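You operate a simulated robot arm through the tools that you are given. There is no shell and no other tool. Be economical: measure what you need, move in short steps, check, and stop when the job is done.

Carry out the task below with a simulated robot arm. There is one attempt and no reset: what you move stays moved.

TASK
Reform the device from the reject box in the press.
Fine: free the latch to open the box; the lid ends shut, the latch free; the slide ends out with the device in the die.

The check looks at the end state, three seconds after you hand in, the way a careful person would. Anything else that was tipped, shoved, dropped, spilled or broken makes it a failure. Lids that push on must go on centred and level and be pressed home; caps that screw on are set level and turned clockwise until they are tight.

THE ROBOT
A 7-joint arm with a two-finger parallel gripper, fixed in place. Base frame: the origin is at the foot of the arm, x ahead of it, y to its left, z up; the work surface is at about z = 0.92. Readings come in m, rad, newtons and seconds.
With the tool pointing down near the work surface it reaches from about 0.24 to 0.68 m from the base axis. Its first joint turns from -1.152 to 1.152 rad. Payload 2.4 kg.
The tool frame sits at the grasp point between the pads (the TCP): z along the fingers, y along the line on which they close. The tips reach 0.03 m beyond it. The gripper opens to 0.094 m. The fingers are 0.028 m wide and 0.01 m thick; the gripper's body (0.05 by 0.096 m) begins 0.055 m behind the TCP.
Orientation is told as [roll, pitch, yaw] about the base's x, y, z axes, in that order, counted from this pose: with the fingers straight down and closing along the base's y, the tool's x points along the base's -x, its y along +y and its z along -z.

THE INTERFACE
- The arm moves only by the tool nudge_tool. Its arguments are lists of equal length, an entry for each row: "delta_pos": the shift along the tool's x, y, z in units of 100 mm (1.0 is 100 mm), a list of three; "rot": the turn, a rotation vector about the tool's x, y, z in units of 45 degrees (1.0 is 45 degrees), a list of three; "claw": the opening, from 0 (shut) to 1 (fully open). In form: {"delta_pos": [[dx, dy, dz], ...], "rot": [[ax, ay, az], ...], "claw": [claw, ...]}. A call has 1 to 20 rows; each row is the pose to reach, as a shift and turn from the pose commanded when the call began, along the tool's axes at that moment. A call with a number of a shift or a turn outside -1 to 1 is refused whole. A row lasts 0.2 s, in which the tool goes at most 0.05 m and 0.15 rad; a call with a longer step from one row to the next is refused whole, and so is a gripper value outside its range. Where a pose cannot be reached the arm comes as near as it can. A force on the tool above 90 N (or 10 N above the force at the start of the call, whichever is more), or a blocked arm, ends the call early, and 0.2 s more pass. Each finger travels about 0.153 m/s and halts on what it meets, pressing with about 30 N; the grip force reading is that of the motor and also rises with nothing between the fingers. The clock runs only during rows and for 0.2 s after the last one: add rows that repeat a pose to give the fingers time. The reply holds the time, the measured pose of the TCP, the force on the tool along the base axes, the opening and the grip force, in the units named above and with some noise, with the torque about the TCP (base axes, N m) and any sound that the robot's microphone picked up, and new pictures: "views" is both (left out), scene, wrist or none.
- Cameras (640 x 400 px; columns grow to the right, rows downward): "scene" is fixed at [0.0488, 0.4679, 1.4659]; the picture's right is [-0.81, -0.58, 0.00], its down [-0.22, 0.31, -0.92] and it looks along [0.54, -0.75, -0.38] (base axes); focal length 311 px, centre (320, 200). "wrist" rides on the gripper at [0.076, 0.014, -0.103] in the tool frame; the picture's right is [-0.18, 0.98, 0.00], its down [-0.75, -0.14, -0.64] and it looks along [-0.63, -0.12, 0.77] (tool axes); focal length 243 px, centre (320, 200). There is no depth. A picture from a camera that has moved, and an enlarged one, comes with that camera's place and axes in the base frame and with its lens. The place of the scene camera against the robot may be out by one fixed shift of up to 0.025 m in any direction.
- inspect(camera, box): a new picture of the part [left, top, right, bottom] of that camera's present view, enlarged. The clock stands still meanwhile.
- job_done(): hands the job in; it is judged then, once.

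Go step by step. Nothing tells you positions but the pictures and the camera data: compare them with the known pose of the tool, close in by small moves and look again before you grip or let go. The budget is 120 turns and 200 pictures, counting those below and the enlarged ones. Unless the task says otherwise, let go and move clear before handing in, and close with one line.

The tools are called after "Request:" as name(argument=value, ...) on one line, values as JSON. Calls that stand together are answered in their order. nudge_tool: Moves the arm, as the interface text tells. Its arguments: {"type":"object","properties":{"delta_pos":{"type":"array","items":{"type":"array","items":{"type":"number"}}},"rot":{"type":"array","items":{"type":"array","items":{"type":"number"}}},"claw":{"type":"array","items":{"type":"number"}},"views":{"type":"string","enum":["both","scene","wrist","none"]}},"required":["delta_pos","rot","claw"]} The other tools are called the same way: inspect (camera, box) takes an enlarged picture of a part of a camera's view; job_done () hands the job in.

At the start:

```text
clock: 0.0
ee_pos: [0.398, 0.092, 1.3301]
orientation: [0.003, 0.0, -0.001]
wrist_force: [0.0, -0.3, -0.6]
torque: [-0.02, 0.02, 0.02]
width: 0.0938
finger_force: 0.0
```

scene: 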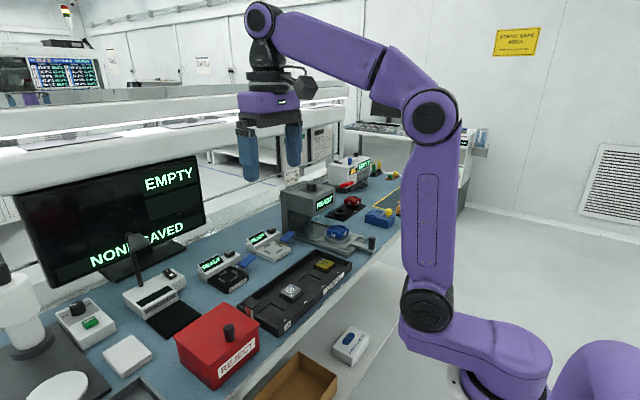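
wrist: 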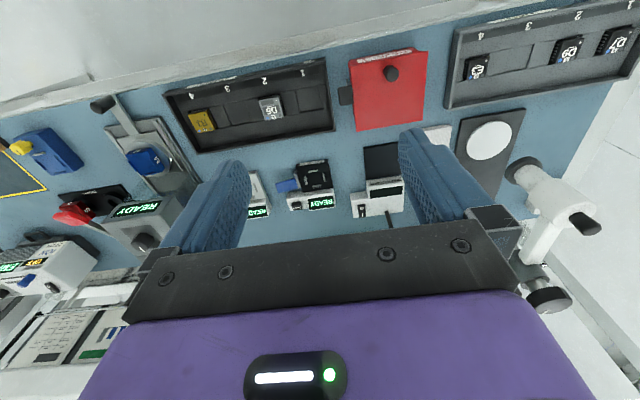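

I see a red reject box with a knob on the lid, and the press (READY, with a blue device or knob on a slide) further right. I'll enlarge both before moving.

Request:
inspect(camera="wrist", box=[320, 30, 460, 140])

Request:
inspect(camera="wrist", box=[50, 90, 240, 260])

Request:
inspect(camera="scene", box=[160, 300, 280, 400])

Request:
inspect(camera="scene", box=[260, 150, 410, 270])

```text
3.64 times, centred on (390, 85) of wrist
camera zoom: at [0.3224, 0.1066, 1.4329], right [0.18, 0.98, 0.0], down [0.75, -0.14, 0.64], along [0.63, -0.12, -0.77], focal length 882 px, centre (66, 618)
```

zoom: 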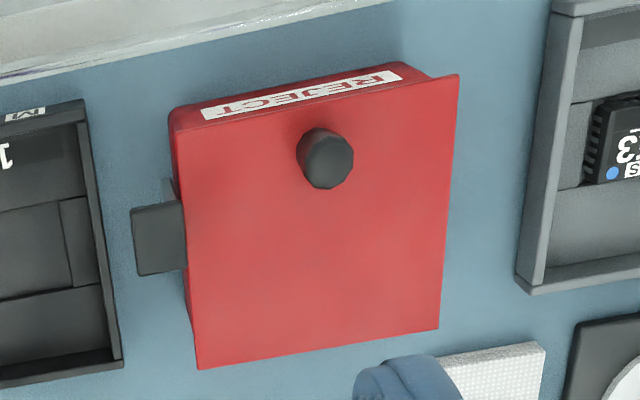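

```text
2.35 times, centred on (145, 175) of wrist
camera zoom: at [0.3224, 0.1066, 1.4329], right [0.18, 0.98, 0.0], down [0.75, -0.14, 0.64], along [0.63, -0.12, -0.77], focal length 571 px, centre (732, 259)
```

zoom: 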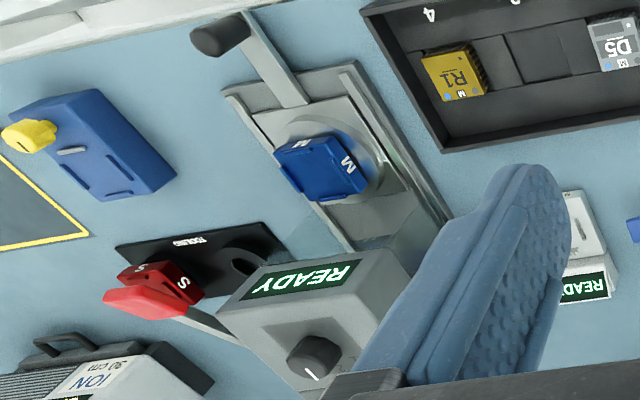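

```text
4.00 times, centred on (220, 350) of scene
camera zoom: at [0.0488, 0.4679, 1.4659], right [-0.81, -0.58, 0.0], down [-0.22, 0.31, -0.92], along [0.54, -0.75, -0.38], focal length 1244 px, centre (720, -400)
```

zoom: 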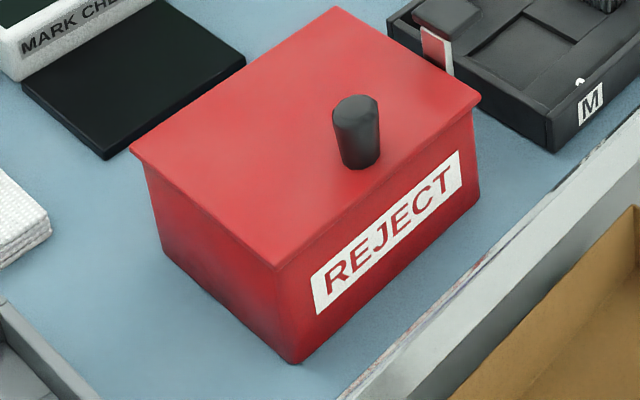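

```text
3.33 times, centred on (335, 210) of scene
camera zoom: at [0.0488, 0.4679, 1.4659], right [-0.81, -0.58, 0.0], down [-0.22, 0.31, -0.92], along [0.54, -0.75, -0.38], focal length 1037 px, centre (270, 167)
```

zoom: 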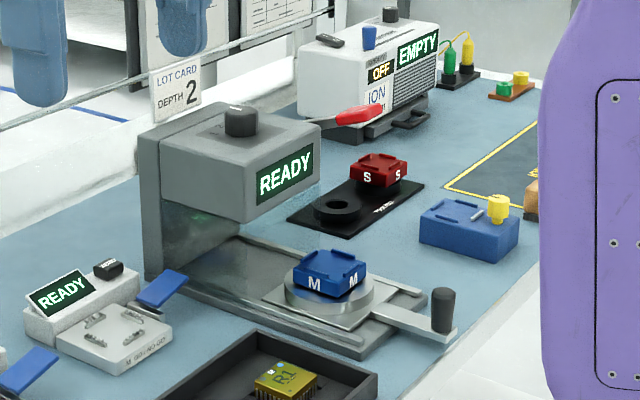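

The reject box sits near x≈0.47, y≈0.19 with a dark latch on its -y side. I'll move the wrist camera closer for a second viewpoint.

Request:
nudge_tool(delta_pos=[[0.2, 0.0, 0.3], [0.4, 0.0, 0.6], [0.6, 0.0, 0.9], [0.8, 0.0, 1.0], [0.8, 0, 1.0]], rot=[[0, 0, 0], [0, 0, 0], [0, 0, 0], [0, 0, 0], [0, 0, 0]], claw=[1, 1, 1, 1, 1], views="wrist")

Request:
inspect(camera="scene", box=[300, 140, 400, 200])

```text
clock: 1.2
ee_pos: [0.3176, 0.0905, 1.2306]
orientation: [-0.001, -0.003, -0.001]
wrist_force: [-0.4, 0.4, 0.5]
torque: [0.0, -0.03, -0.02]
width: 0.094
finger_force: 0.1
camera wrist: at [0.2419, 0.106, 1.3327], right [0.18, 0.98, 0.0], down [0.75, -0.14, 0.64], along [0.63, -0.12, -0.77], focal length 243 px, centre (320, 200)
```

wrist: 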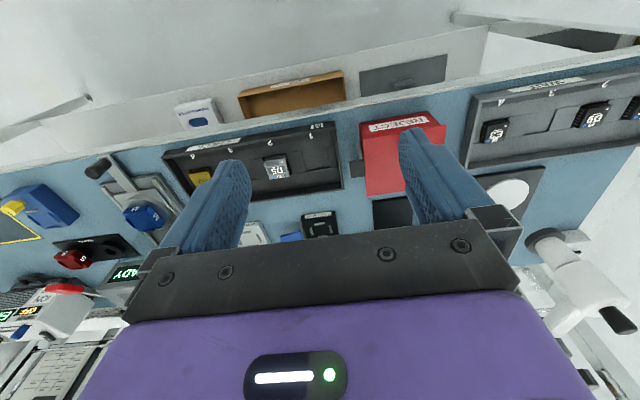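

```text
6.40 times, centred on (350, 170) of scene
camera zoom: at [0.0488, 0.4679, 1.4659], right [-0.81, -0.58, 0.0], down [-0.22, 0.31, -0.92], along [0.54, -0.75, -0.38], focal length 1991 px, centre (128, 392)
```

zoom: 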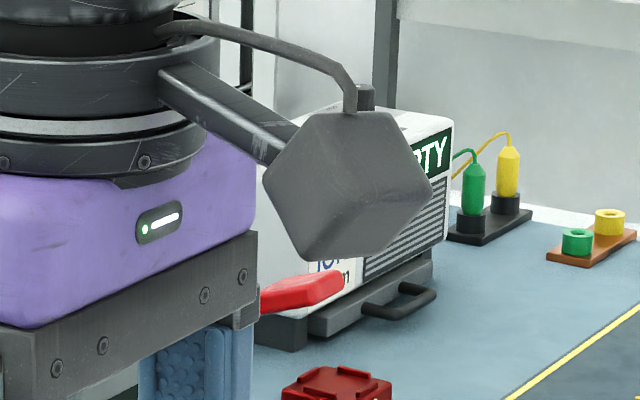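

Triangulating gives the latch at about (0.458, 0.125, 1.00). I'll centre the latch between the fingers and look closer.

Request:
nudge_tool(delta_pos=[[-0.14, 0.2, 0.32], [-0.28, 0.4, 0.64], [-0.42, 0.6, 0.95], [-0.42, 0.6, 0.95]], rot=[[0, 0, 0], [0, 0, 0], [0, 0, 0], [0, 0, 0]], claw=[1, 1, 1, 1], views="none")

Request:
inspect(camera="wrist", box=[160, 50, 480, 250])

Request:
inspect(camera="scene", box=[240, 160, 400, 260])

```text
clock: 2.2
ee_pos: [0.3617, 0.1526, 1.1358]
orientation: [0.0, 0.0, 0.001]
wrist_force: [-0.5, 0.6, 0.6]
torque: [0.0, 0.0, 0.02]
width: 0.0942
finger_force: 0.0
```

```text
2.00 times, centred on (320, 150) of wrist
camera zoom: at [0.2849, 0.1682, 1.2385], right [0.18, 0.98, 0.0], down [0.75, -0.14, 0.64], along [0.63, -0.12, -0.77], focal length 485 px, centre (320, 300)
```

zoom: 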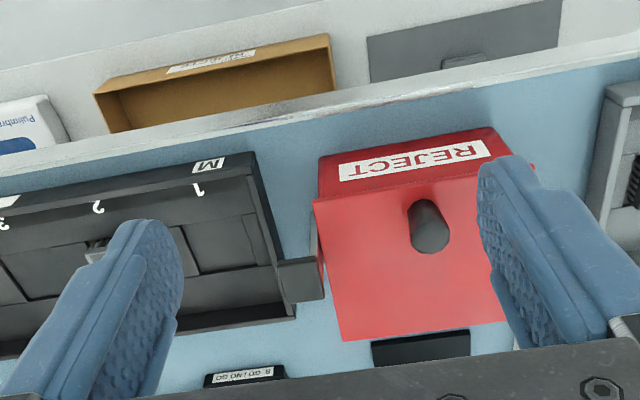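

```text
4.00 times, centred on (320, 210) of scene
camera zoom: at [0.0488, 0.4679, 1.4659], right [-0.81, -0.58, 0.0], down [-0.22, 0.31, -0.92], along [0.54, -0.75, -0.38], focal length 1244 px, centre (320, 160)
```

zoom: 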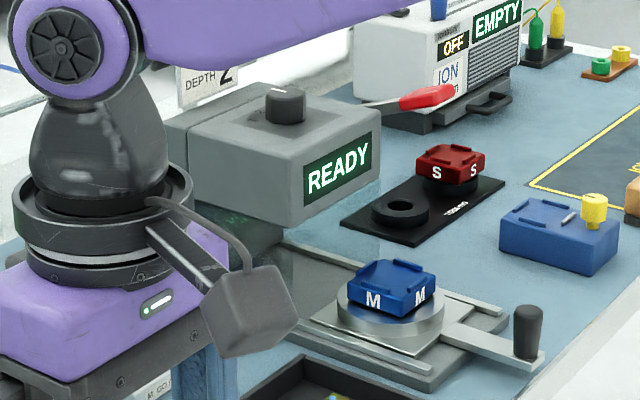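

The latch lies on the box's -y side; I need to see it from there. I'll swing the wrist 45° and view it from the -y side.

Request:
nudge_tool(delta_pos=[[-0.07, -0.105, 0.11], [-0.14, -0.21, 0.22], [-0.21, -0.315, 0.33], [-0.28, -0.42, 0.44], [-0.36, -0.52, 0.55], [-0.43, -0.63, 0.6], [-0.43, -0.63, 0.6]], rot=[[0, 0, -0.166], [0, 0, -0.333], [0, 0, -0.5], [0, 0, -0.666], [0, 0, -0.833], [0, 0, -1], [0, 0, -1]], claw=[1, 1, 1, 1, 1, 1, 1], views="wrist")

Request:
inspect(camera="scene", box=[230, 310, 290, 350])

```text
clock: 3.8
ee_pos: [0.4031, 0.0889, 1.0764]
orientation: [0.0, 0.001, 0.786]
wrist_force: [0.1, -0.6, 0.0]
torque: [0.0, -0.01, 0.04]
width: 0.094
finger_force: 0.0
camera wrist: at [0.3393, 0.0455, 1.1775], right [-0.57, 0.82, 0.0], down [0.63, 0.43, 0.64], along [0.53, 0.36, -0.77], focal length 243 px, centre (320, 200)
```

wrist: 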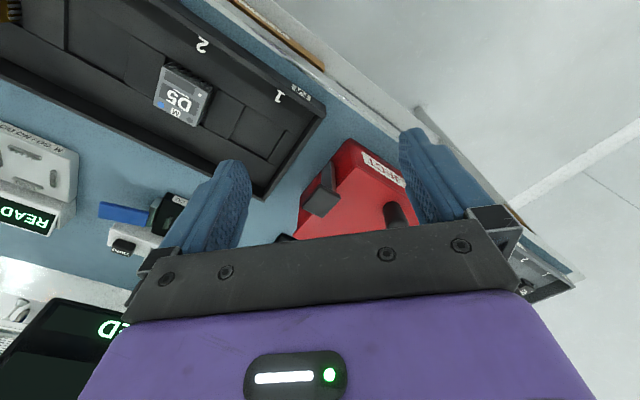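

```text
10.00 times, centred on (260, 330) of scene
camera zoom: at [0.0488, 0.4678, 1.4659], right [-0.81, -0.58, 0.0], down [-0.22, 0.31, -0.92], along [0.54, -0.75, -0.38], focal length 3110 px, centre (920, -1100)
```

zoom: 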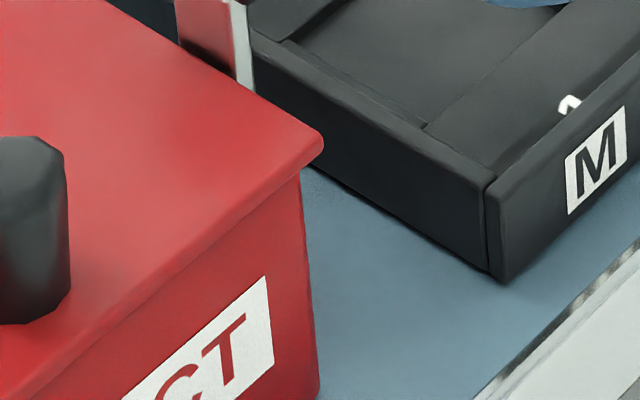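

Request:
inspect(camera="wrist", box=[230, 120, 430, 245])

Request:
inspect(camera="scene", box=[210, 270, 290, 320])

```text
3.20 times, centred on (330, 182) of wrist
camera zoom: at [0.3393, 0.0455, 1.1775], right [-0.57, 0.82, 0.0], down [0.63, 0.43, 0.64], along [0.53, 0.36, -0.77], focal length 776 px, centre (288, 256)
```

zoom: 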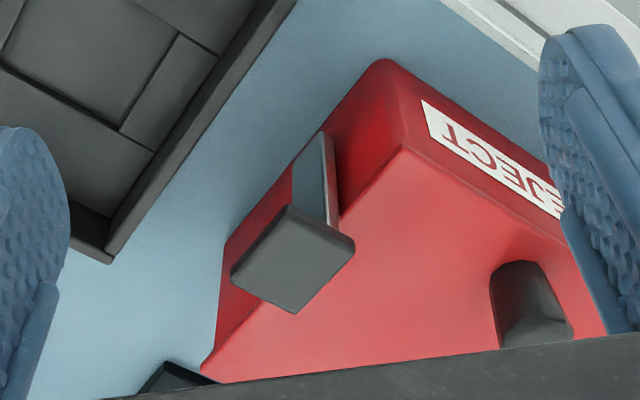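

```text
8.00 times, centred on (250, 295) of scene
camera zoom: at [0.0488, 0.4678, 1.4659], right [-0.81, -0.58, 0.0], down [-0.22, 0.31, -0.92], along [0.54, -0.75, -0.38], focal length 2488 px, centre (880, -560)
```

zoom: 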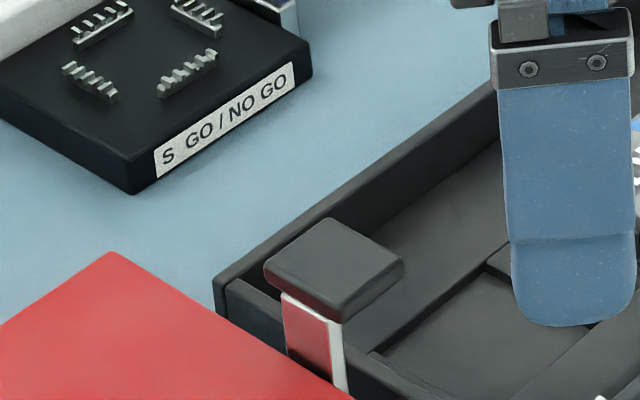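

The latch is an upright strip with a dark thumb cap standing about 15 mm above the lid, near (0.456, 0.125, 1.005). I'll yaw to 90° so the fingers close along x around the cap, and hover above it.

Request:
nudge_tool(delta_pos=[[-0.1, -0.03, -0.14], [-0.2, -0.05, -0.14], [-0.3, -0.08, -0.14], [-0.4, -0.1, -0.14], [-0.5, -0.13, -0.14], [-0.59, -0.16, -0.14], [-0.59, -0.16, -0.14]], rot=[[0, 0, -0.166], [0, 0, -0.333], [0, 0, -0.5], [0, 0, -0.666], [0, 0, -0.833], [0, 0, -1], [0, 0, -1]], claw=[1, 1, 1, 1, 1, 1, 1], views="none")

Request:
inspect(camera="wrist", box=[200, 120, 440, 270])

```text
clock: 5.4
ee_pos: [0.4567, 0.1192, 1.0894]
orientation: [0.002, 0.002, 1.572]
wrist_force: [1.1, -0.3, 0.3]
torque: [0.03, 0.01, -0.01]
width: 0.0941
finger_force: 0.1
```

```text
2.67 times, centred on (320, 195) of wrist
camera zoom: at [0.4425, 0.0434, 1.192], right [-0.98, 0.18, 0.0], down [0.14, 0.75, 0.64], along [0.12, 0.63, -0.77], focal length 647 px, centre (320, 213)
```

zoom: 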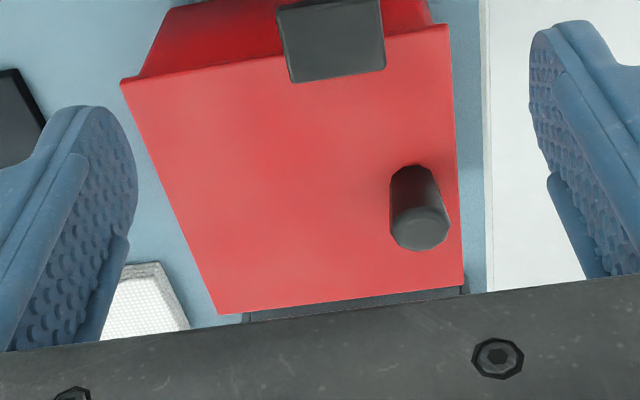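

The cap is at about (0.455, 0.127), top z≈1.007, roughly 31 mm in x and 25 mm in y. I'll descend with fingers open either side of it, then close partway and check centring.

Request:
nudge_tool(delta_pos=[[-0.03, 0.02, 0.2], [-0.03, 0.02, 0.4], [-0.03, 0.02, 0.62], [-0.03, 0.02, 0.62], [-0.03, 0.02, 0.62]], rot=[[0, 0, 0], [0, 0, 0], [0, 0, 0], [0, 0, 0], [0, 0, 0]], claw=[1, 1, 1, 0.5, 0.5], views="none")

Request:
inspect(camera="wrist", box=[200, 100, 440, 250])

Request:
inspect(camera="scene", box=[190, 270, 290, 340])

```text
clock: 6.6
ee_pos: [0.4541, 0.1206, 1.0269]
orientation: [0.001, 0.001, 1.571]
wrist_force: [-0.1, -1.0, 0.0]
torque: [-0.02, 0.01, 0.03]
width: 0.0471
finger_force: 0.0
```

```text
2.67 times, centred on (320, 175) of wrist
camera zoom: at [0.4402, 0.0457, 1.1289], right [-0.98, 0.18, 0.0], down [0.14, 0.75, 0.64], along [0.12, 0.63, -0.77], focal length 647 px, centre (320, 267)
```

zoom: 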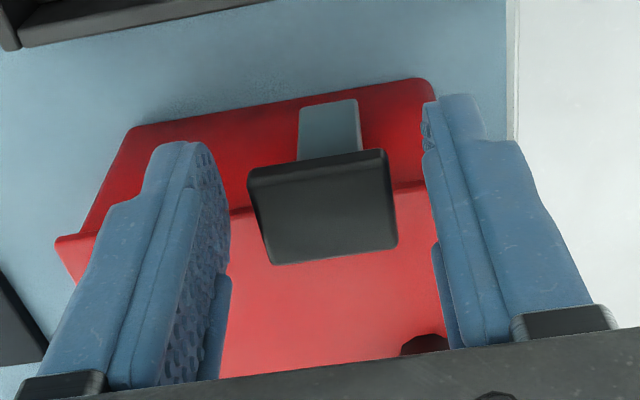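

```text
5.71 times, centred on (240, 305) of scene
camera zoom: at [0.0488, 0.4679, 1.4659], right [-0.81, -0.58, 0.0], down [-0.22, 0.31, -0.92], along [0.54, -0.75, -0.38], focal length 1777 px, centre (777, -400)
```

zoom: 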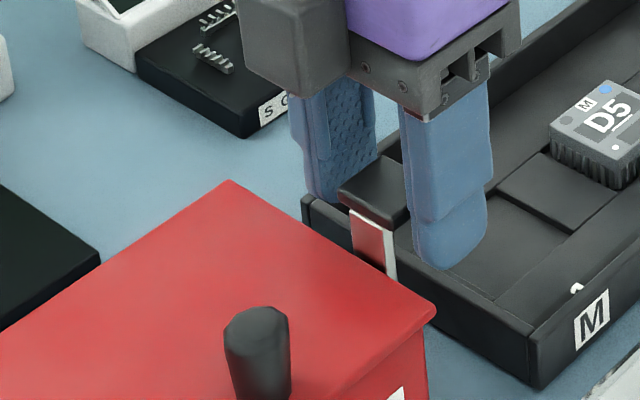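

Fingers straddle the cap evenly. I'll close on it.

Request:
nudge_tool(delta_pos=[[0, 0, 0], [0, 0, 0], [0, 0, 0]], rot=[[0, 0, 0], [0, 0, 0], [0, 0, 0]], claw=[0.25, 0.2, 0.2], views="none")

Request:
inspect(camera="wrist", box=[200, 100, 440, 250])

```text
clock: 7.4
ee_pos: [0.4543, 0.1218, 1.0272]
orientation: [0.0, 0.0, 1.57]
wrist_force: [-3.0, -0.2, 0.6]
torque: [0.11, 0.07, -0.02]
width: 0.0298
finger_force: 44.9
```

```text
2.67 times, centred on (320, 175) of wrist
camera zoom: at [0.44, 0.0458, 1.129], right [-0.98, 0.18, 0.0], down [0.14, 0.75, 0.64], along [0.12, 0.63, -0.77], focal length 647 px, centre (320, 267)
```

zoom: 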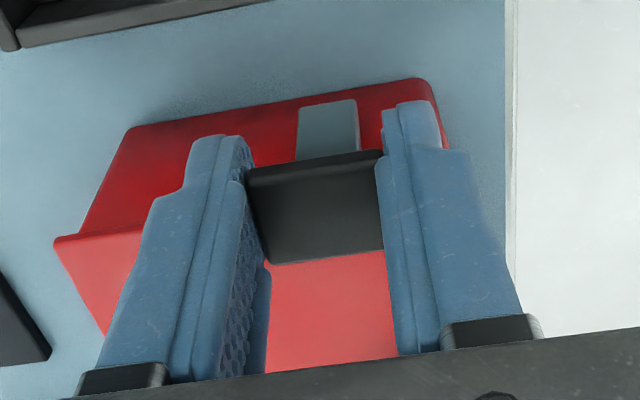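

The cap is gripped at 30 mm width. I'll pull gently outward (-y) and watch the force.

Request:
nudge_tool(delta_pos=[[0.04, 0, 0], [0.08, 0, 0], [0.08, 0, 0]], rot=[[0, 0, 0], [0, 0, 0], [0, 0, 0]], claw=[0.2, 0.2, 0.2], views="none")

Request:
inspect(camera="scene", box=[190, 270, 290, 340])

```text
clock: 8.2
ee_pos: [0.4538, 0.12, 1.0267]
orientation: [-0.001, -0.006, 1.574]
wrist_force: [0.2, 34.8, -9.4]
torque: [0.48, 0.0, -0.09]
width: 0.03
finger_force: 45.0
```

```text
5.71 times, centred on (240, 305) of scene
camera zoom: at [0.0489, 0.469, 1.4655], right [-0.81, -0.58, 0.0], down [-0.22, 0.31, -0.92], along [0.54, -0.75, -0.38], focal length 1777 px, centre (777, -400)
```

zoom: 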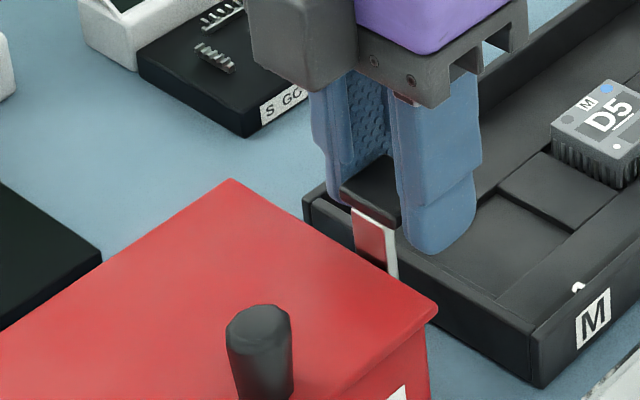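

Outward is firmly blocked. I'll back off and test upward by a few mm.

Request:
nudge_tool(delta_pos=[[-0.06, 0, 0], [-0.08, 0, 0], [-0.08, 0, -0.04], [-0.08, 0, -0.07], [-0.08, 0, -0.07]], rot=[[0, 0, 0], [0, 0, 0], [0, 0, 0], [0, 0, 0], [0, 0, 0]], claw=[0.2, 0.2, 0.2, 0.2, 0.2], views="none")

Request:
inspect(camera="wrist", box=[200, 100, 440, 250])

```text
clock: 9.4
ee_pos: [0.4542, 0.1193, 1.0331]
orientation: [0.008, 0.006, 1.567]
wrist_force: [-1.0, -8.1, -35.1]
torque: [-0.58, -0.01, 0.1]
width: 0.0294
finger_force: 45.0
```

```text
2.67 times, centred on (320, 175) of wrist
camera zoom: at [0.4405, 0.0442, 1.1355], right [-0.98, 0.19, 0.01], down [0.15, 0.76, 0.64], along [0.11, 0.63, -0.77], focal length 647 px, centre (320, 267)
```

zoom: 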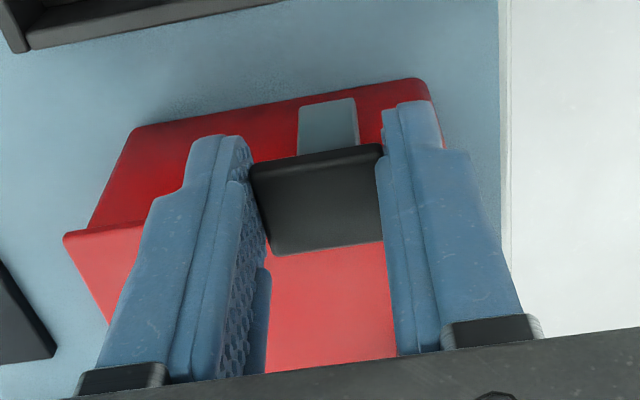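

Up is resisted too (35 N). I'll lower back to neutral, then test sideways (+x, -x) gently.

Request:
nudge_tool(delta_pos=[[0, 0, 0.04], [0, 0, 0.07], [0, 0, 0.07]], rot=[[0, 0, 0], [0, 0, 0], [0, 0, 0]], claw=[0.2, 0.2, 0.2], views="none")

Request:
nudge_tool(delta_pos=[[0, 0.03, 0], [0, 0.05, 0], [0, 0.05, 0]], rot=[[0, 0, 0], [0, 0, 0], [0, 0, 0]], claw=[0.2, 0.2, 0.2], views="none")

Request:
nudge_tool(delta_pos=[[0, -0.04, 0], [0, -0.08, 0], [0, -0.1, 0], [0, -0.1, 0]], rot=[[0, 0, 0], [0, 0, 0], [0, 0, 0], [0, 0, 0]], claw=[0.2, 0.2, 0.2, 0.2], views="none")

```text
clock: 10.2
ee_pos: [0.4552, 0.1217, 1.0295]
orientation: [-0.001, 0.0, 1.571]
wrist_force: [-13.9, -18.2, 31.4]
torque: [-0.23, 0.31, 0.08]
width: 0.0298
finger_force: 45.4
```

```text
clock: 11.0
ee_pos: [0.4507, 0.1217, 1.0283]
orientation: [-0.001, -0.001, 1.571]
wrist_force: [4.7, -17.0, 23.8]
torque: [0.19, -0.47, 0.14]
width: 0.0295
finger_force: 45.2
```

```text
clock: 12.0
ee_pos: [0.4558, 0.1229, 1.0271]
orientation: [0.015, 0.004, 1.573]
wrist_force: [-27.7, -10.1, 13.3]
torque: [0.84, 0.77, 0.01]
width: 0.0294
finger_force: 45.0
```

Sideways -x seemed to yield somewhat. I'll look at the result in both cameras.

Request:
inspect(camera="wrist", box=[200, 100, 440, 250])

Request:
inspect(camera="scene", box=[190, 270, 290, 340])

```text
2.67 times, centred on (320, 175) of wrist
camera zoom: at [0.4426, 0.047, 1.1298], right [-0.98, 0.18, 0.01], down [0.15, 0.76, 0.64], along [0.11, 0.63, -0.77], focal length 647 px, centre (320, 267)
```

zoom: 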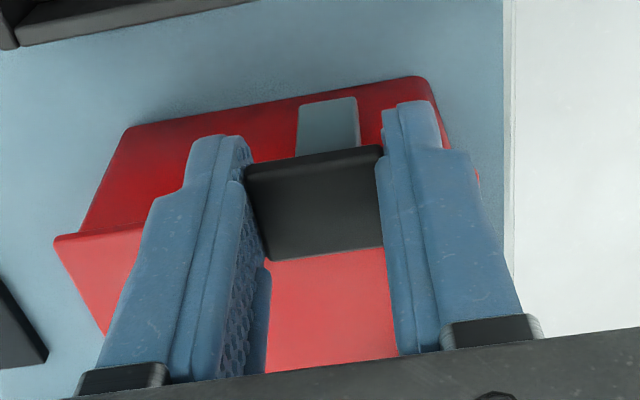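

```text
5.71 times, centred on (240, 305) of scene
camera zoom: at [0.0477, 0.4675, 1.4661], right [-0.81, -0.58, 0.0], down [-0.22, 0.31, -0.92], along [0.54, -0.75, -0.38], focal length 1777 px, centre (777, -400)
```

zoom: 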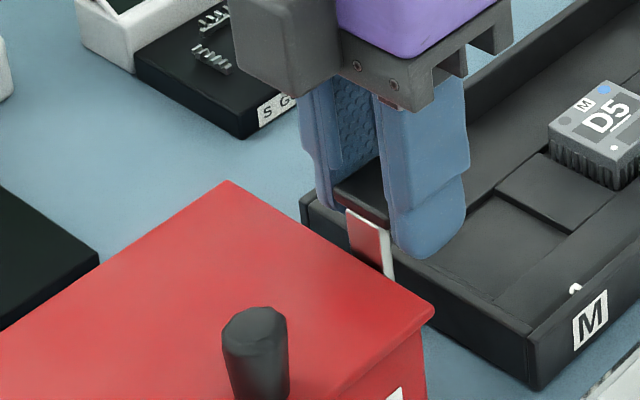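

The latch may swing in its own plane, which my grip orientation would resist. I'll release, back off to the -y side and tilt the camera to look at the strip nearly horizontally.

Request:
nudge_tool(delta_pos=[[0, 0, 0], [0, 0, 0], [0, 0, -0.3], [0.2, 0, -0.5], [0.5, 0, -0.5], [0.75, 0, -0.5], [0.75, 0, -0.4], [0.75, 0, -0.3], [0.75, 0, -0.3]], rot=[[0, 0, 0], [0, 0, 0], [0, 0, 0], [0, -0.15, 0], [0, -0.3, 0], [0, -0.45, 0], [0, -0.6, 0], [0, -0.75, 0], [0, -0.75, 0]], claw=[0.5, 0.8, 1, 1, 1, 1, 1, 1, 1], views="wrist")

Request:
inspect(camera="wrist", box=[220, 80, 420, 205])

Request:
inspect(camera="scene", box=[190, 270, 290, 340])

```text
clock: 14.0
ee_pos: [0.4604, 0.0476, 1.0584]
orientation: [0.0, -0.59, 1.571]
wrist_force: [-1.2, -0.4, 0.3]
torque: [-0.01, 0.01, -0.02]
width: 0.094
finger_force: 0.1
camera wrist: at [0.4455, -0.0726, 1.1002], right [-0.98, 0.15, 0.1], down [0.14, 0.27, 0.95], along [0.12, 0.95, -0.29], focal length 243 px, centre (320, 200)
```

wrist: 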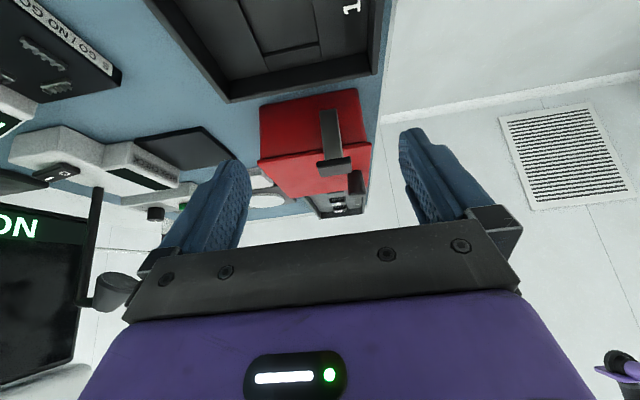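

```text
3.20 times, centred on (320, 142) of wrist
camera zoom: at [0.4455, -0.0726, 1.1002], right [-0.98, 0.15, 0.1], down [0.14, 0.27, 0.95], along [0.12, 0.95, -0.29], focal length 776 px, centre (320, 384)
```

zoom: 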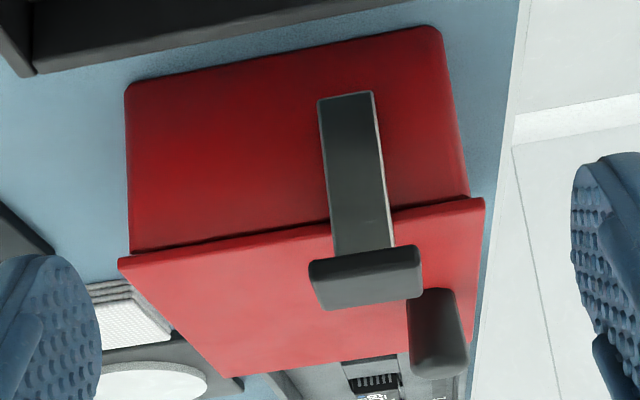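

```text
5.71 times, centred on (240, 305) of scene
camera zoom: at [0.0488, 0.4678, 1.4659], right [-0.81, -0.58, 0.0], down [-0.22, 0.31, -0.92], along [0.54, -0.75, -0.38], focal length 1777 px, centre (777, -400)
```

zoom: 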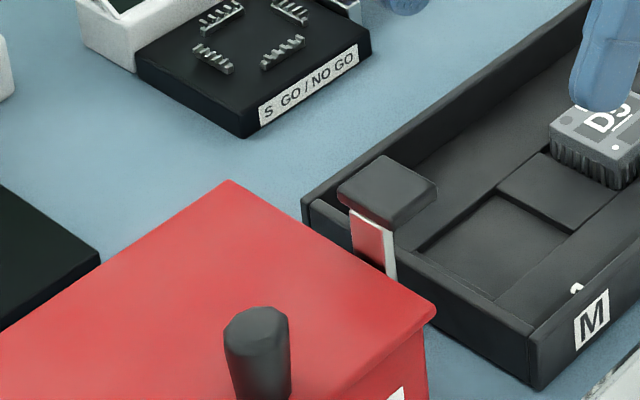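

The strip is flat, pivoting possibly at its lower end on the wall. I'll test with shut fingers instead of a grip: first pushing the cap sideways toward +x from its -x side.

Request:
nudge_tool(delta_pos=[[0, 0.06, -0.2], [-0.1, 0.12, -0.2], [-0.25, 0.2, -0.1], [-0.45, 0.28, 0.1], [-0.68, 0.36, 0.31], [-0.68, 0.36, 0.31], [-0.68, 0.36, 0.31]], rot=[[0, 0.15, 0], [0, 0.3, 0], [0, 0.45, 0], [0, 0.6, 0], [0, 0.75, 0], [0, 0.75, 0], [0, 0.75, 0]], claw=[0.7, 0.5, 0.2, 0, 0, 0, 0], views="none")

Request:
nudge_tool(delta_pos=[[0, 0, 0.2], [0, 0, 0.45], [0, 0, 0.45]], rot=[[0, 0, 0], [0, 0, 0], [0, 0, 0]], claw=[0, 0, 0], views="none")

Request:
inspect(camera="wrist", box=[200, 100, 440, 250])

```text
clock: 15.6
ee_pos: [0.4247, 0.1201, 1.0704]
orientation: [0.001, 0.004, 1.571]
wrist_force: [-0.5, -0.2, -0.2]
torque: [0.01, -0.01, 0.02]
width: 0.0
finger_force: 29.3
```

```text
clock: 16.4
ee_pos: [0.4228, 0.1219, 1.0261]
orientation: [0.0, 0.0, 1.571]
wrist_force: [0.4, 0.1, 0.0]
torque: [0.03, -0.02, 0.0]
width: 0.0
finger_force: 30.1
```

```text
2.67 times, centred on (320, 175) of wrist
camera zoom: at [0.4083, 0.0456, 1.1273], right [-0.98, 0.18, 0.0], down [0.14, 0.75, 0.64], along [0.12, 0.63, -0.77], focal length 647 px, centre (320, 267)
```

zoom: 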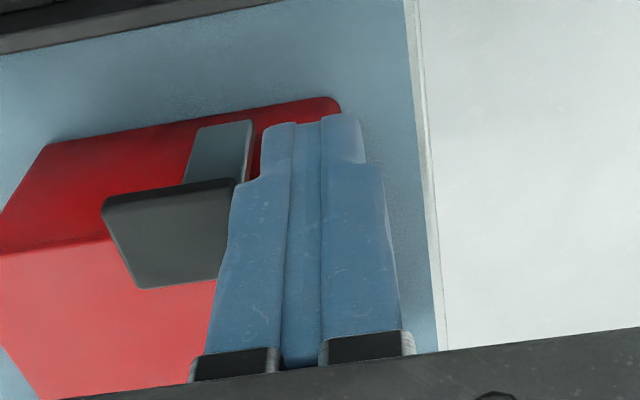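

The shut fingers sit just beside the cap. Push +x by up to 16 mm.

Request:
nudge_tool(delta_pos=[[0, -0.05, 0], [0, -0.08, 0], [0, -0.11, 0], [0, -0.11, 0]], rot=[[0, 0, 0], [0, 0, 0], [0, 0, 0], [0, 0, 0]], claw=[0, 0, 0, 0], views="none")

Request:
inspect(camera="wrist", box=[200, 100, 440, 250])

```text
clock: 17.4
ee_pos: [0.4321, 0.1224, 1.0252]
orientation: [0.005, 0.001, 1.57]
wrist_force: [-28.5, 1.3, 21.6]
torque: [0.08, 0.13, 0.05]
width: 0.0001
finger_force: 29.9
```

```text
2.67 times, centred on (320, 175) of wrist
camera zoom: at [0.4178, 0.0459, 1.1275], right [-0.98, 0.18, 0.01], down [0.14, 0.76, 0.64], along [0.11, 0.63, -0.77], focal length 647 px, centre (320, 267)
```

zoom: 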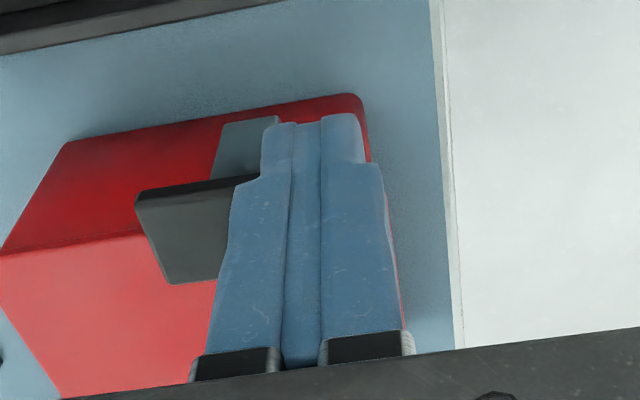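

+x is rigid. I'll back off, rise, and test pressing the cap straight down with shut fingers.

Request:
nudge_tool(delta_pos=[[0, 0.1, 0], [0, 0.1, -0.25], [-0.05, -0.21, -0.25], [-0.05, -0.21, -0.2], [-0.05, -0.21, -0.2]], rot=[[0, 0, 0], [0, 0, 0], [0, 0, 0], [0, 0, 0], [0, 0, 0]], claw=[0, 0, 0, 0, 0], views="none")

Request:
nudge_tool(delta_pos=[[0, 0, 0.05], [0, 0, 0.1], [0, 0, 0.14], [0, 0, 0.14]], rot=[[0, 0, 0], [0, 0, 0], [0, 0, 0], [0, 0, 0]], claw=[0, 0, 0, 0], views="none")

Request:
inspect(camera="wrist", box=[200, 100, 440, 250])

Request:
inspect(camera="scene", box=[190, 270, 290, 340])

```text
clock: 18.6
ee_pos: [0.4564, 0.1266, 1.0471]
orientation: [-0.002, 0.001, 1.571]
wrist_force: [-1.9, -4.5, 16.9]
torque: [-0.17, 0.09, 0.03]
width: 0.0001
finger_force: 30.2
```

```text
clock: 19.1
ee_pos: [0.4566, 0.1259, 1.0473]
orientation: [-0.012, -0.003, 1.57]
wrist_force: [-12.3, -3.1, 18.8]
torque: [-0.22, 0.48, -0.03]
width: 0.0
finger_force: 29.9
stopped in row 2: the force on the tool passed its limit at 100 N (the readings are from after the stop); the commanded pose is now the measured one
```

```text
2.67 times, centred on (320, 175) of wrist
camera zoom: at [0.4414, 0.0501, 1.1485], right [-0.98, 0.19, -0.01], down [0.13, 0.75, 0.65], along [0.13, 0.63, -0.76], focal length 647 px, centre (320, 267)
```

zoom: 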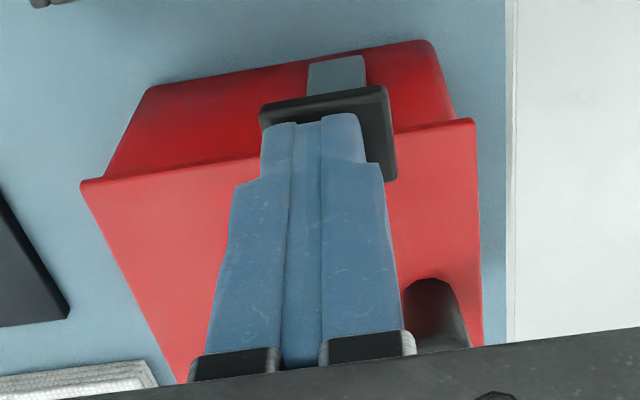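

```text
5.71 times, centred on (240, 305) of scene
camera zoom: at [0.0481, 0.4677, 1.466], right [-0.81, -0.58, 0.0], down [-0.22, 0.31, -0.92], along [0.54, -0.75, -0.38], focal length 1777 px, centre (777, -400)
```

zoom: 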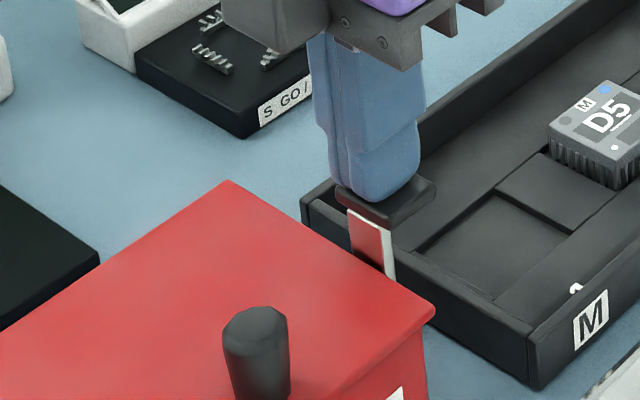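

The cap top is at z≈1.017 and rigid downward (100 N stop), so it isn't a push button. Next I'll push it outward (-y) from the lid side with shut fingers, firmly, as it may have a detent.

Request:
nudge_tool(delta_pos=[[0, 0, -0.15], [-0.2, 0.01, -0.15], [-0.36, 0.01, -0.15], [-0.36, 0.01, 0.17], [-0.36, 0.01, 0.17]], rot=[[0, 0, 0], [0, 0, 0], [0, 0, 0], [0, 0, 0], [0, 0, 0]], claw=[0, 0, 0, 0, 0], views="none")

Request:
nudge_tool(delta_pos=[[0.05, 0, 0], [0.1, 0, 0], [0.14, 0, 0], [0.14, 0, 0]], rot=[[0, 0, 0], [0, 0, 0], [0, 0, 0], [0, 0, 0]], claw=[0, 0, 0, 0], views="none")

Request:
inspect(camera="wrist", box=[200, 100, 440, 250])

Request:
inspect(camera="scene", box=[190, 270, 290, 340])

```text
clock: 20.3
ee_pos: [0.4579, 0.1631, 1.0273]
orientation: [-0.014, -0.004, 1.572]
wrist_force: [0.0, -0.9, -0.2]
torque: [-0.02, 0.01, 0.03]
width: 0.0
finger_force: 29.8
```

```text
clock: 21.3
ee_pos: [0.4572, 0.1525, 1.0287]
orientation: [-0.014, -0.005, 1.572]
wrist_force: [0.2, 15.4, -3.3]
torque: [0.28, 0.02, -0.04]
width: 0.0
finger_force: 30.2
```

```text
2.67 times, centred on (320, 175) of wrist
camera zoom: at [0.4419, 0.0745, 1.1301], right [-0.98, 0.18, -0.01], down [0.13, 0.75, 0.65], along [0.13, 0.64, -0.76], focal length 647 px, centre (320, 267)
```

zoom: 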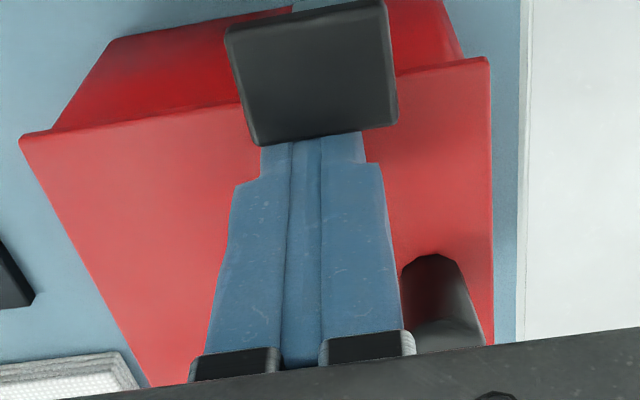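

```text
5.71 times, centred on (240, 305) of scene
camera zoom: at [0.0488, 0.4683, 1.4657], right [-0.81, -0.58, 0.0], down [-0.22, 0.31, -0.92], along [0.54, -0.75, -0.38], focal length 1777 px, centre (777, -400)
```

zoom: 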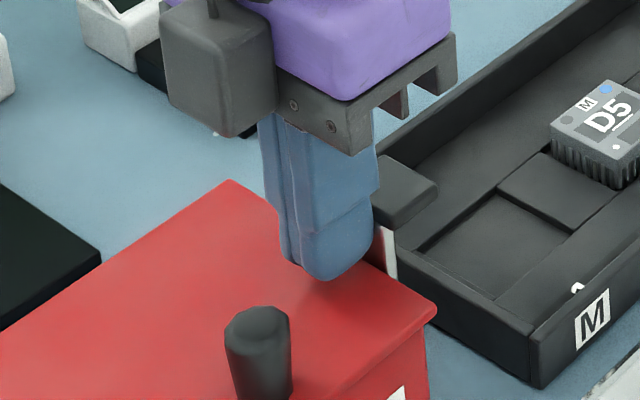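

Contact is made with 15 N. I'll increase the push stepwise.

Request:
nudge_tool(delta_pos=[[0.03, 0, 0], [0.06, 0, 0], [0.09, 0, 0], [0.12, 0, 0], [0.12, 0, 0]], rot=[[0, 0, 0], [0, 0, 0], [0, 0, 0], [0, 0, 0], [0, 0, 0]], claw=[0, 0, 0, 0, 0], views="none")

Request:
inspect(camera="scene", box=[190, 270, 290, 340])

```text
clock: 22.5
ee_pos: [0.457, 0.1491, 1.0291]
orientation: [-0.021, -0.019, 1.584]
wrist_force: [5.7, 61.4, -14.1]
torque: [1.07, -0.48, -0.02]
width: 0.0
finger_force: 30.4
```

```text
5.71 times, centred on (240, 305) of scene
camera zoom: at [0.0491, 0.4698, 1.4652], right [-0.81, -0.58, 0.0], down [-0.22, 0.31, -0.92], along [0.54, -0.75, -0.38], focal length 1777 px, centre (777, -400)
```

zoom: 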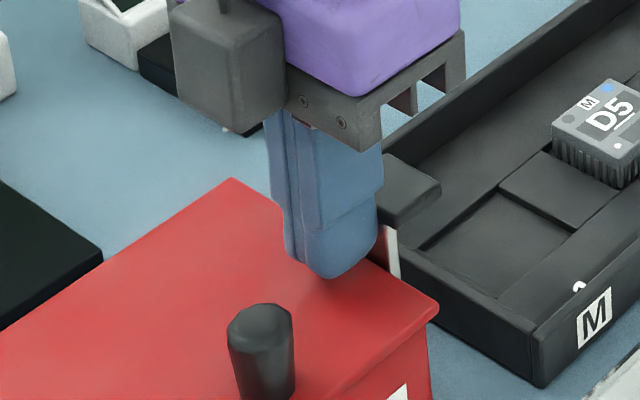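

61 N outward and only elastic give, so it's not outward. Next test: push from the +x side toward -x.

Request:
nudge_tool(delta_pos=[[-0.2, 0, 0], [-0.2, 0, -0.3], [-0.2, -0.32, -0.3], [0.15, -0.32, -0.3], [0.15, -0.32, -0.02], [0.15, -0.32, -0.02]], rot=[[0, 0, 0], [0, 0, 0], [0, 0, 0], [0, 0, 0], [0, 0, 0], [0, 0, 0]], claw=[0, 0, 0, 0, 0, 0], views="none")

Request:
nudge_tool(delta_pos=[[0, 0.04, 0], [0, 0.08, 0], [0, 0.12, 0], [0, 0.12, 0]], rot=[[0, 0, 0], [0, 0, 0], [0, 0, 0], [0, 0, 0]], claw=[0, 0, 0, 0], views="none")

Request:
inspect(camera="wrist", box=[200, 100, 440, 250])

```text
clock: 23.9
ee_pos: [0.4893, 0.1209, 1.0274]
orientation: [-0.015, -0.003, 1.571]
wrist_force: [-1.0, 1.0, -0.5]
torque: [0.01, 0.01, 0.04]
width: 0.0
finger_force: 29.3
```

```text
clock: 24.9
ee_pos: [0.4776, 0.1219, 1.0296]
orientation: [-0.012, -0.003, 1.571]
wrist_force: [0.9, -0.1, 0.0]
torque: [-0.01, 0.03, -0.02]
width: 0.0
finger_force: 29.6
```

```text
2.67 times, centred on (320, 175) of wrist
camera zoom: at [0.4615, 0.0456, 1.131], right [-0.98, 0.18, -0.01], down [0.13, 0.75, 0.65], along [0.13, 0.63, -0.76], focal length 647 px, centre (320, 267)
```

zoom: 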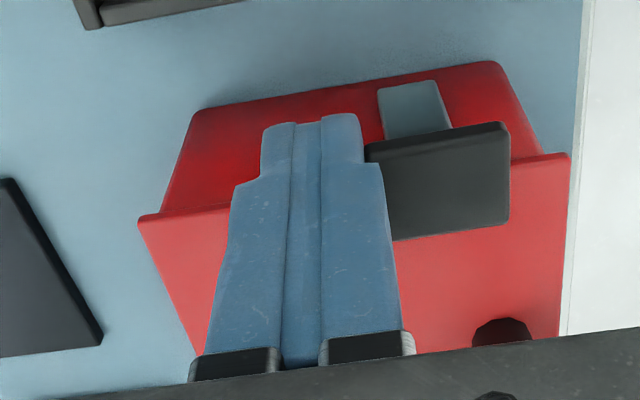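

Request:
nudge_tool(delta_pos=[[0, 0.03, 0], [0, 0.06, 0], [0, 0.1, 0], [0, 0.1, 0]], rot=[[0, 0, 0], [0, 0, 0], [0, 0, 0], [0, 0, 0]], claw=[0, 0, 0, 0], views="none")

Request:
inspect(camera="wrist", box=[200, 100, 440, 250])

```text
clock: 25.9
ee_pos: [0.4688, 0.1209, 1.0316]
orientation: [-0.012, -0.006, 1.57]
wrist_force: [0.3, -0.4, 0.0]
torque: [-0.01, 0.02, 0.0]
width: 0.0
finger_force: 30.1
```

```text
2.67 times, centred on (320, 175) of wrist
camera zoom: at [0.4517, 0.0452, 1.1318], right [-0.98, 0.18, -0.01], down [0.13, 0.75, 0.65], along [0.13, 0.63, -0.76], focal length 647 px, centre (320, 267)
```

zoom: 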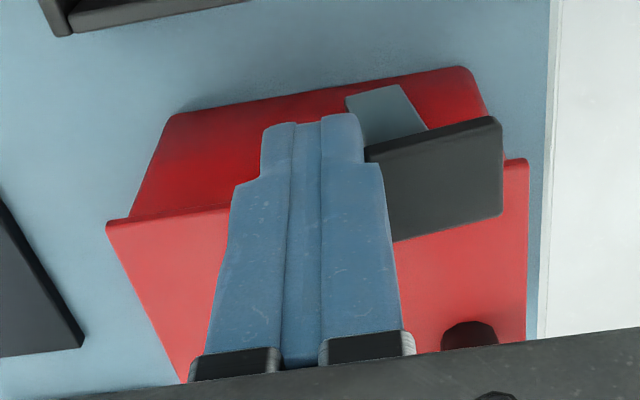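

It swings freely toward -x in its own plane. I'll keep pushing to swing it well clear.

Request:
nudge_tool(delta_pos=[[0, 0.1, 0.03], [0, 0.2, 0.06], [0, 0.3, 0.1], [0, 0.4, 0.15], [0, 0.4, 0.15]], rot=[[0, 0, 0], [0, 0, 0], [0, 0, 0], [0, 0, 0], [0, 0, 0]], claw=[0, 0, 0, 0, 0], views="none")

Request:
inspect(camera="wrist", box=[200, 100, 440, 250])

Request:
inspect(camera="scene", box=[190, 270, 310, 350])

```text
clock: 27.1
ee_pos: [0.4376, 0.1222, 1.0205]
orientation: [-0.047, -0.016, 1.568]
wrist_force: [44.6, -15.2, 36.3]
torque: [-0.08, -1.05, -0.31]
width: 0.0002
finger_force: 29.8
```

```text
2.67 times, centred on (320, 175) of wrist
camera zoom: at [0.418, 0.0444, 1.1208], right [-0.98, 0.19, -0.04], down [0.11, 0.74, 0.66], along [0.16, 0.64, -0.75], focal length 647 px, centre (320, 267)
```

zoom: 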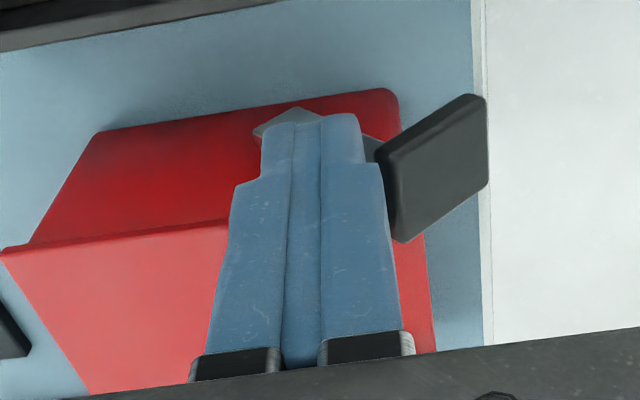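

```text
5.00 times, centred on (250, 310) of scene
camera zoom: at [0.0496, 0.4672, 1.4661], right [-0.81, -0.58, 0.0], down [-0.22, 0.31, -0.92], along [0.54, -0.75, -0.38], focal length 1555 px, centre (670, -350)
```

zoom: 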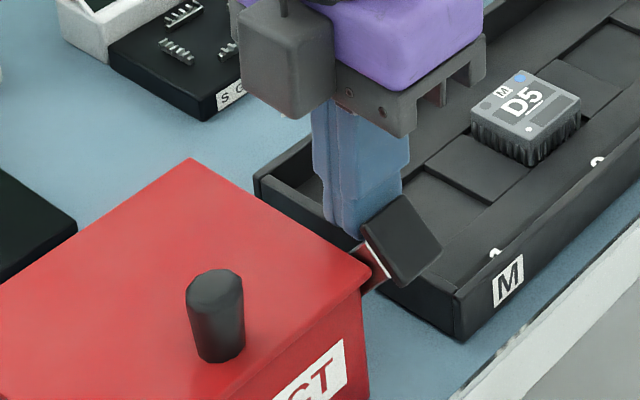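

The latch has swung ~45° to its stop. I'll back off and rise, then see whether it stays, and view the lid knob.

Request:
nudge_tool(delta_pos=[[0, -0.15, -0.05], [0, -0.25, -0.3], [0, -0.25, -0.7], [0, -0.25, -1.0], [0, -0.25, -1.0]], rot=[[0, 0, 0], [0, 0, 0], [0, 0, 0], [0, 0, 0], [0, 0, 0]], claw=[0, 0, 0, 0.5, 1], views="wrist")

Request:
inspect(camera="scene", box=[150, 280, 310, 390])

```text
clock: 28.3
ee_pos: [0.4494, 0.1223, 1.1152]
orientation: [-0.011, -0.002, 1.57]
wrist_force: [0.2, -0.2, 0.4]
torque: [0.01, 0.0, 0.03]
width: 0.0941
finger_force: 0.1
camera wrist: at [0.4335, 0.0454, 1.2164], right [-0.98, 0.18, -0.01], down [0.13, 0.75, 0.65], along [0.13, 0.63, -0.76], focal length 243 px, centre (320, 200)
```

wrist: 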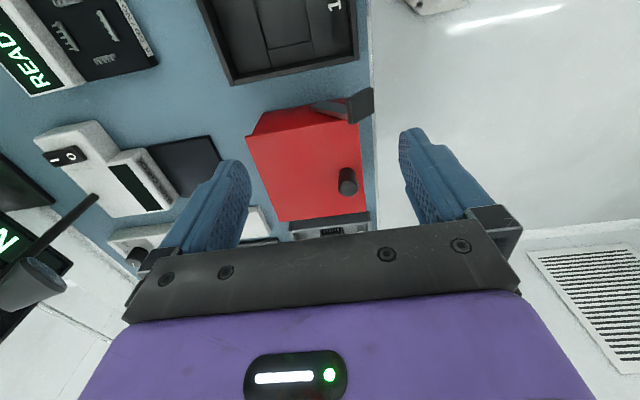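

```text
3.64 times, centred on (230, 335) of scene
camera zoom: at [0.0488, 0.4679, 1.4659], right [-0.81, -0.58, 0.0], down [-0.22, 0.31, -0.92], along [0.54, -0.75, -0.38], focal length 1131 px, centre (647, -291)
```

zoom: 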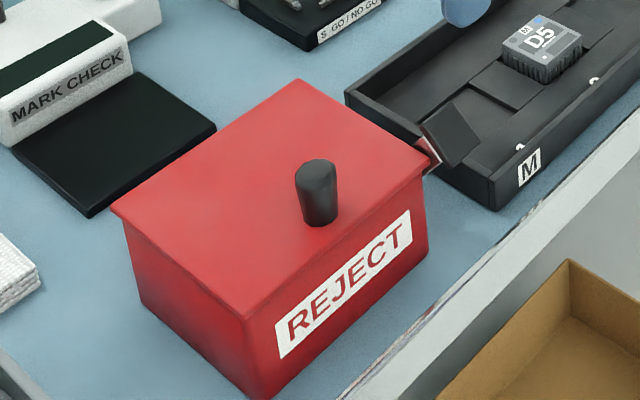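

The latch stays free. The lid knob is at about (0.436, 0.1995), top z≈1.012. I'll return yaw to 0 and position above the knob.

Request:
nudge_tool(delta_pos=[[-0.12, 0.02, 0], [-0.24, 0.04, 0], [-0.37, 0.07, 0], [-0.5, 0.09, 0], [-0.63, 0.11, 0], [-0.77, 0.13, 0], [-0.77, 0.13, 0]], rot=[[0, 0, 0.166], [0, 0, 0.333], [0, 0, 0.5], [0, 0, 0.666], [0, 0, 0.833], [0, 0, 1], [0, 0, 1]], claw=[1, 1, 1, 1, 1, 1, 1], views="none")

Request:
nudge_tool(delta_pos=[[0, 0, 0], [0, 0, 0], [0, 0, 0], [0, 0, 0], [0, 0, 0], [0, 0, 0], [0, 0, 0]], rot=[[0, 0, 0.166], [0, 0, 0.333], [0, 0, 0.5], [0, 0, 0.666], [0, 0, 0.833], [0, 0, 1], [0, 0, 1]], claw=[1, 1, 1, 1, 1, 1, 1], views="none")

Request:
inspect(camera="wrist", box=[200, 80, 440, 230])

```text
clock: 29.9
ee_pos: [0.4393, 0.1976, 1.116]
orientation: [-0.009, -0.013, 0.782]
wrist_force: [-0.4, 0.0, 0.0]
torque: [0.0, 0.04, -0.03]
width: 0.094
finger_force: 0.0
```

```text
clock: 31.5
ee_pos: [0.4391, 0.1988, 1.1158]
orientation: [0.004, -0.013, 0.0]
wrist_force: [0.0, -1.0, 0.4]
torque: [0.0, -0.01, -0.01]
width: 0.0942
finger_force: 0.0
```

```text
2.67 times, centred on (320, 155) of wrist
camera zoom: at [0.3612, 0.2131, 1.2171], right [0.19, 0.98, 0.01], down [0.74, -0.15, 0.65], along [0.64, -0.12, -0.76], focal length 647 px, centre (320, 320)
```

zoom: 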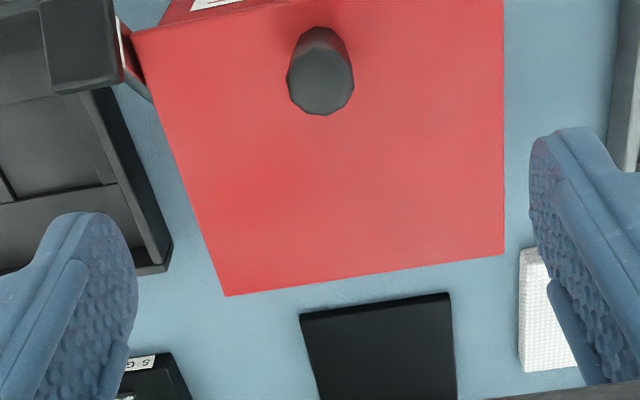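

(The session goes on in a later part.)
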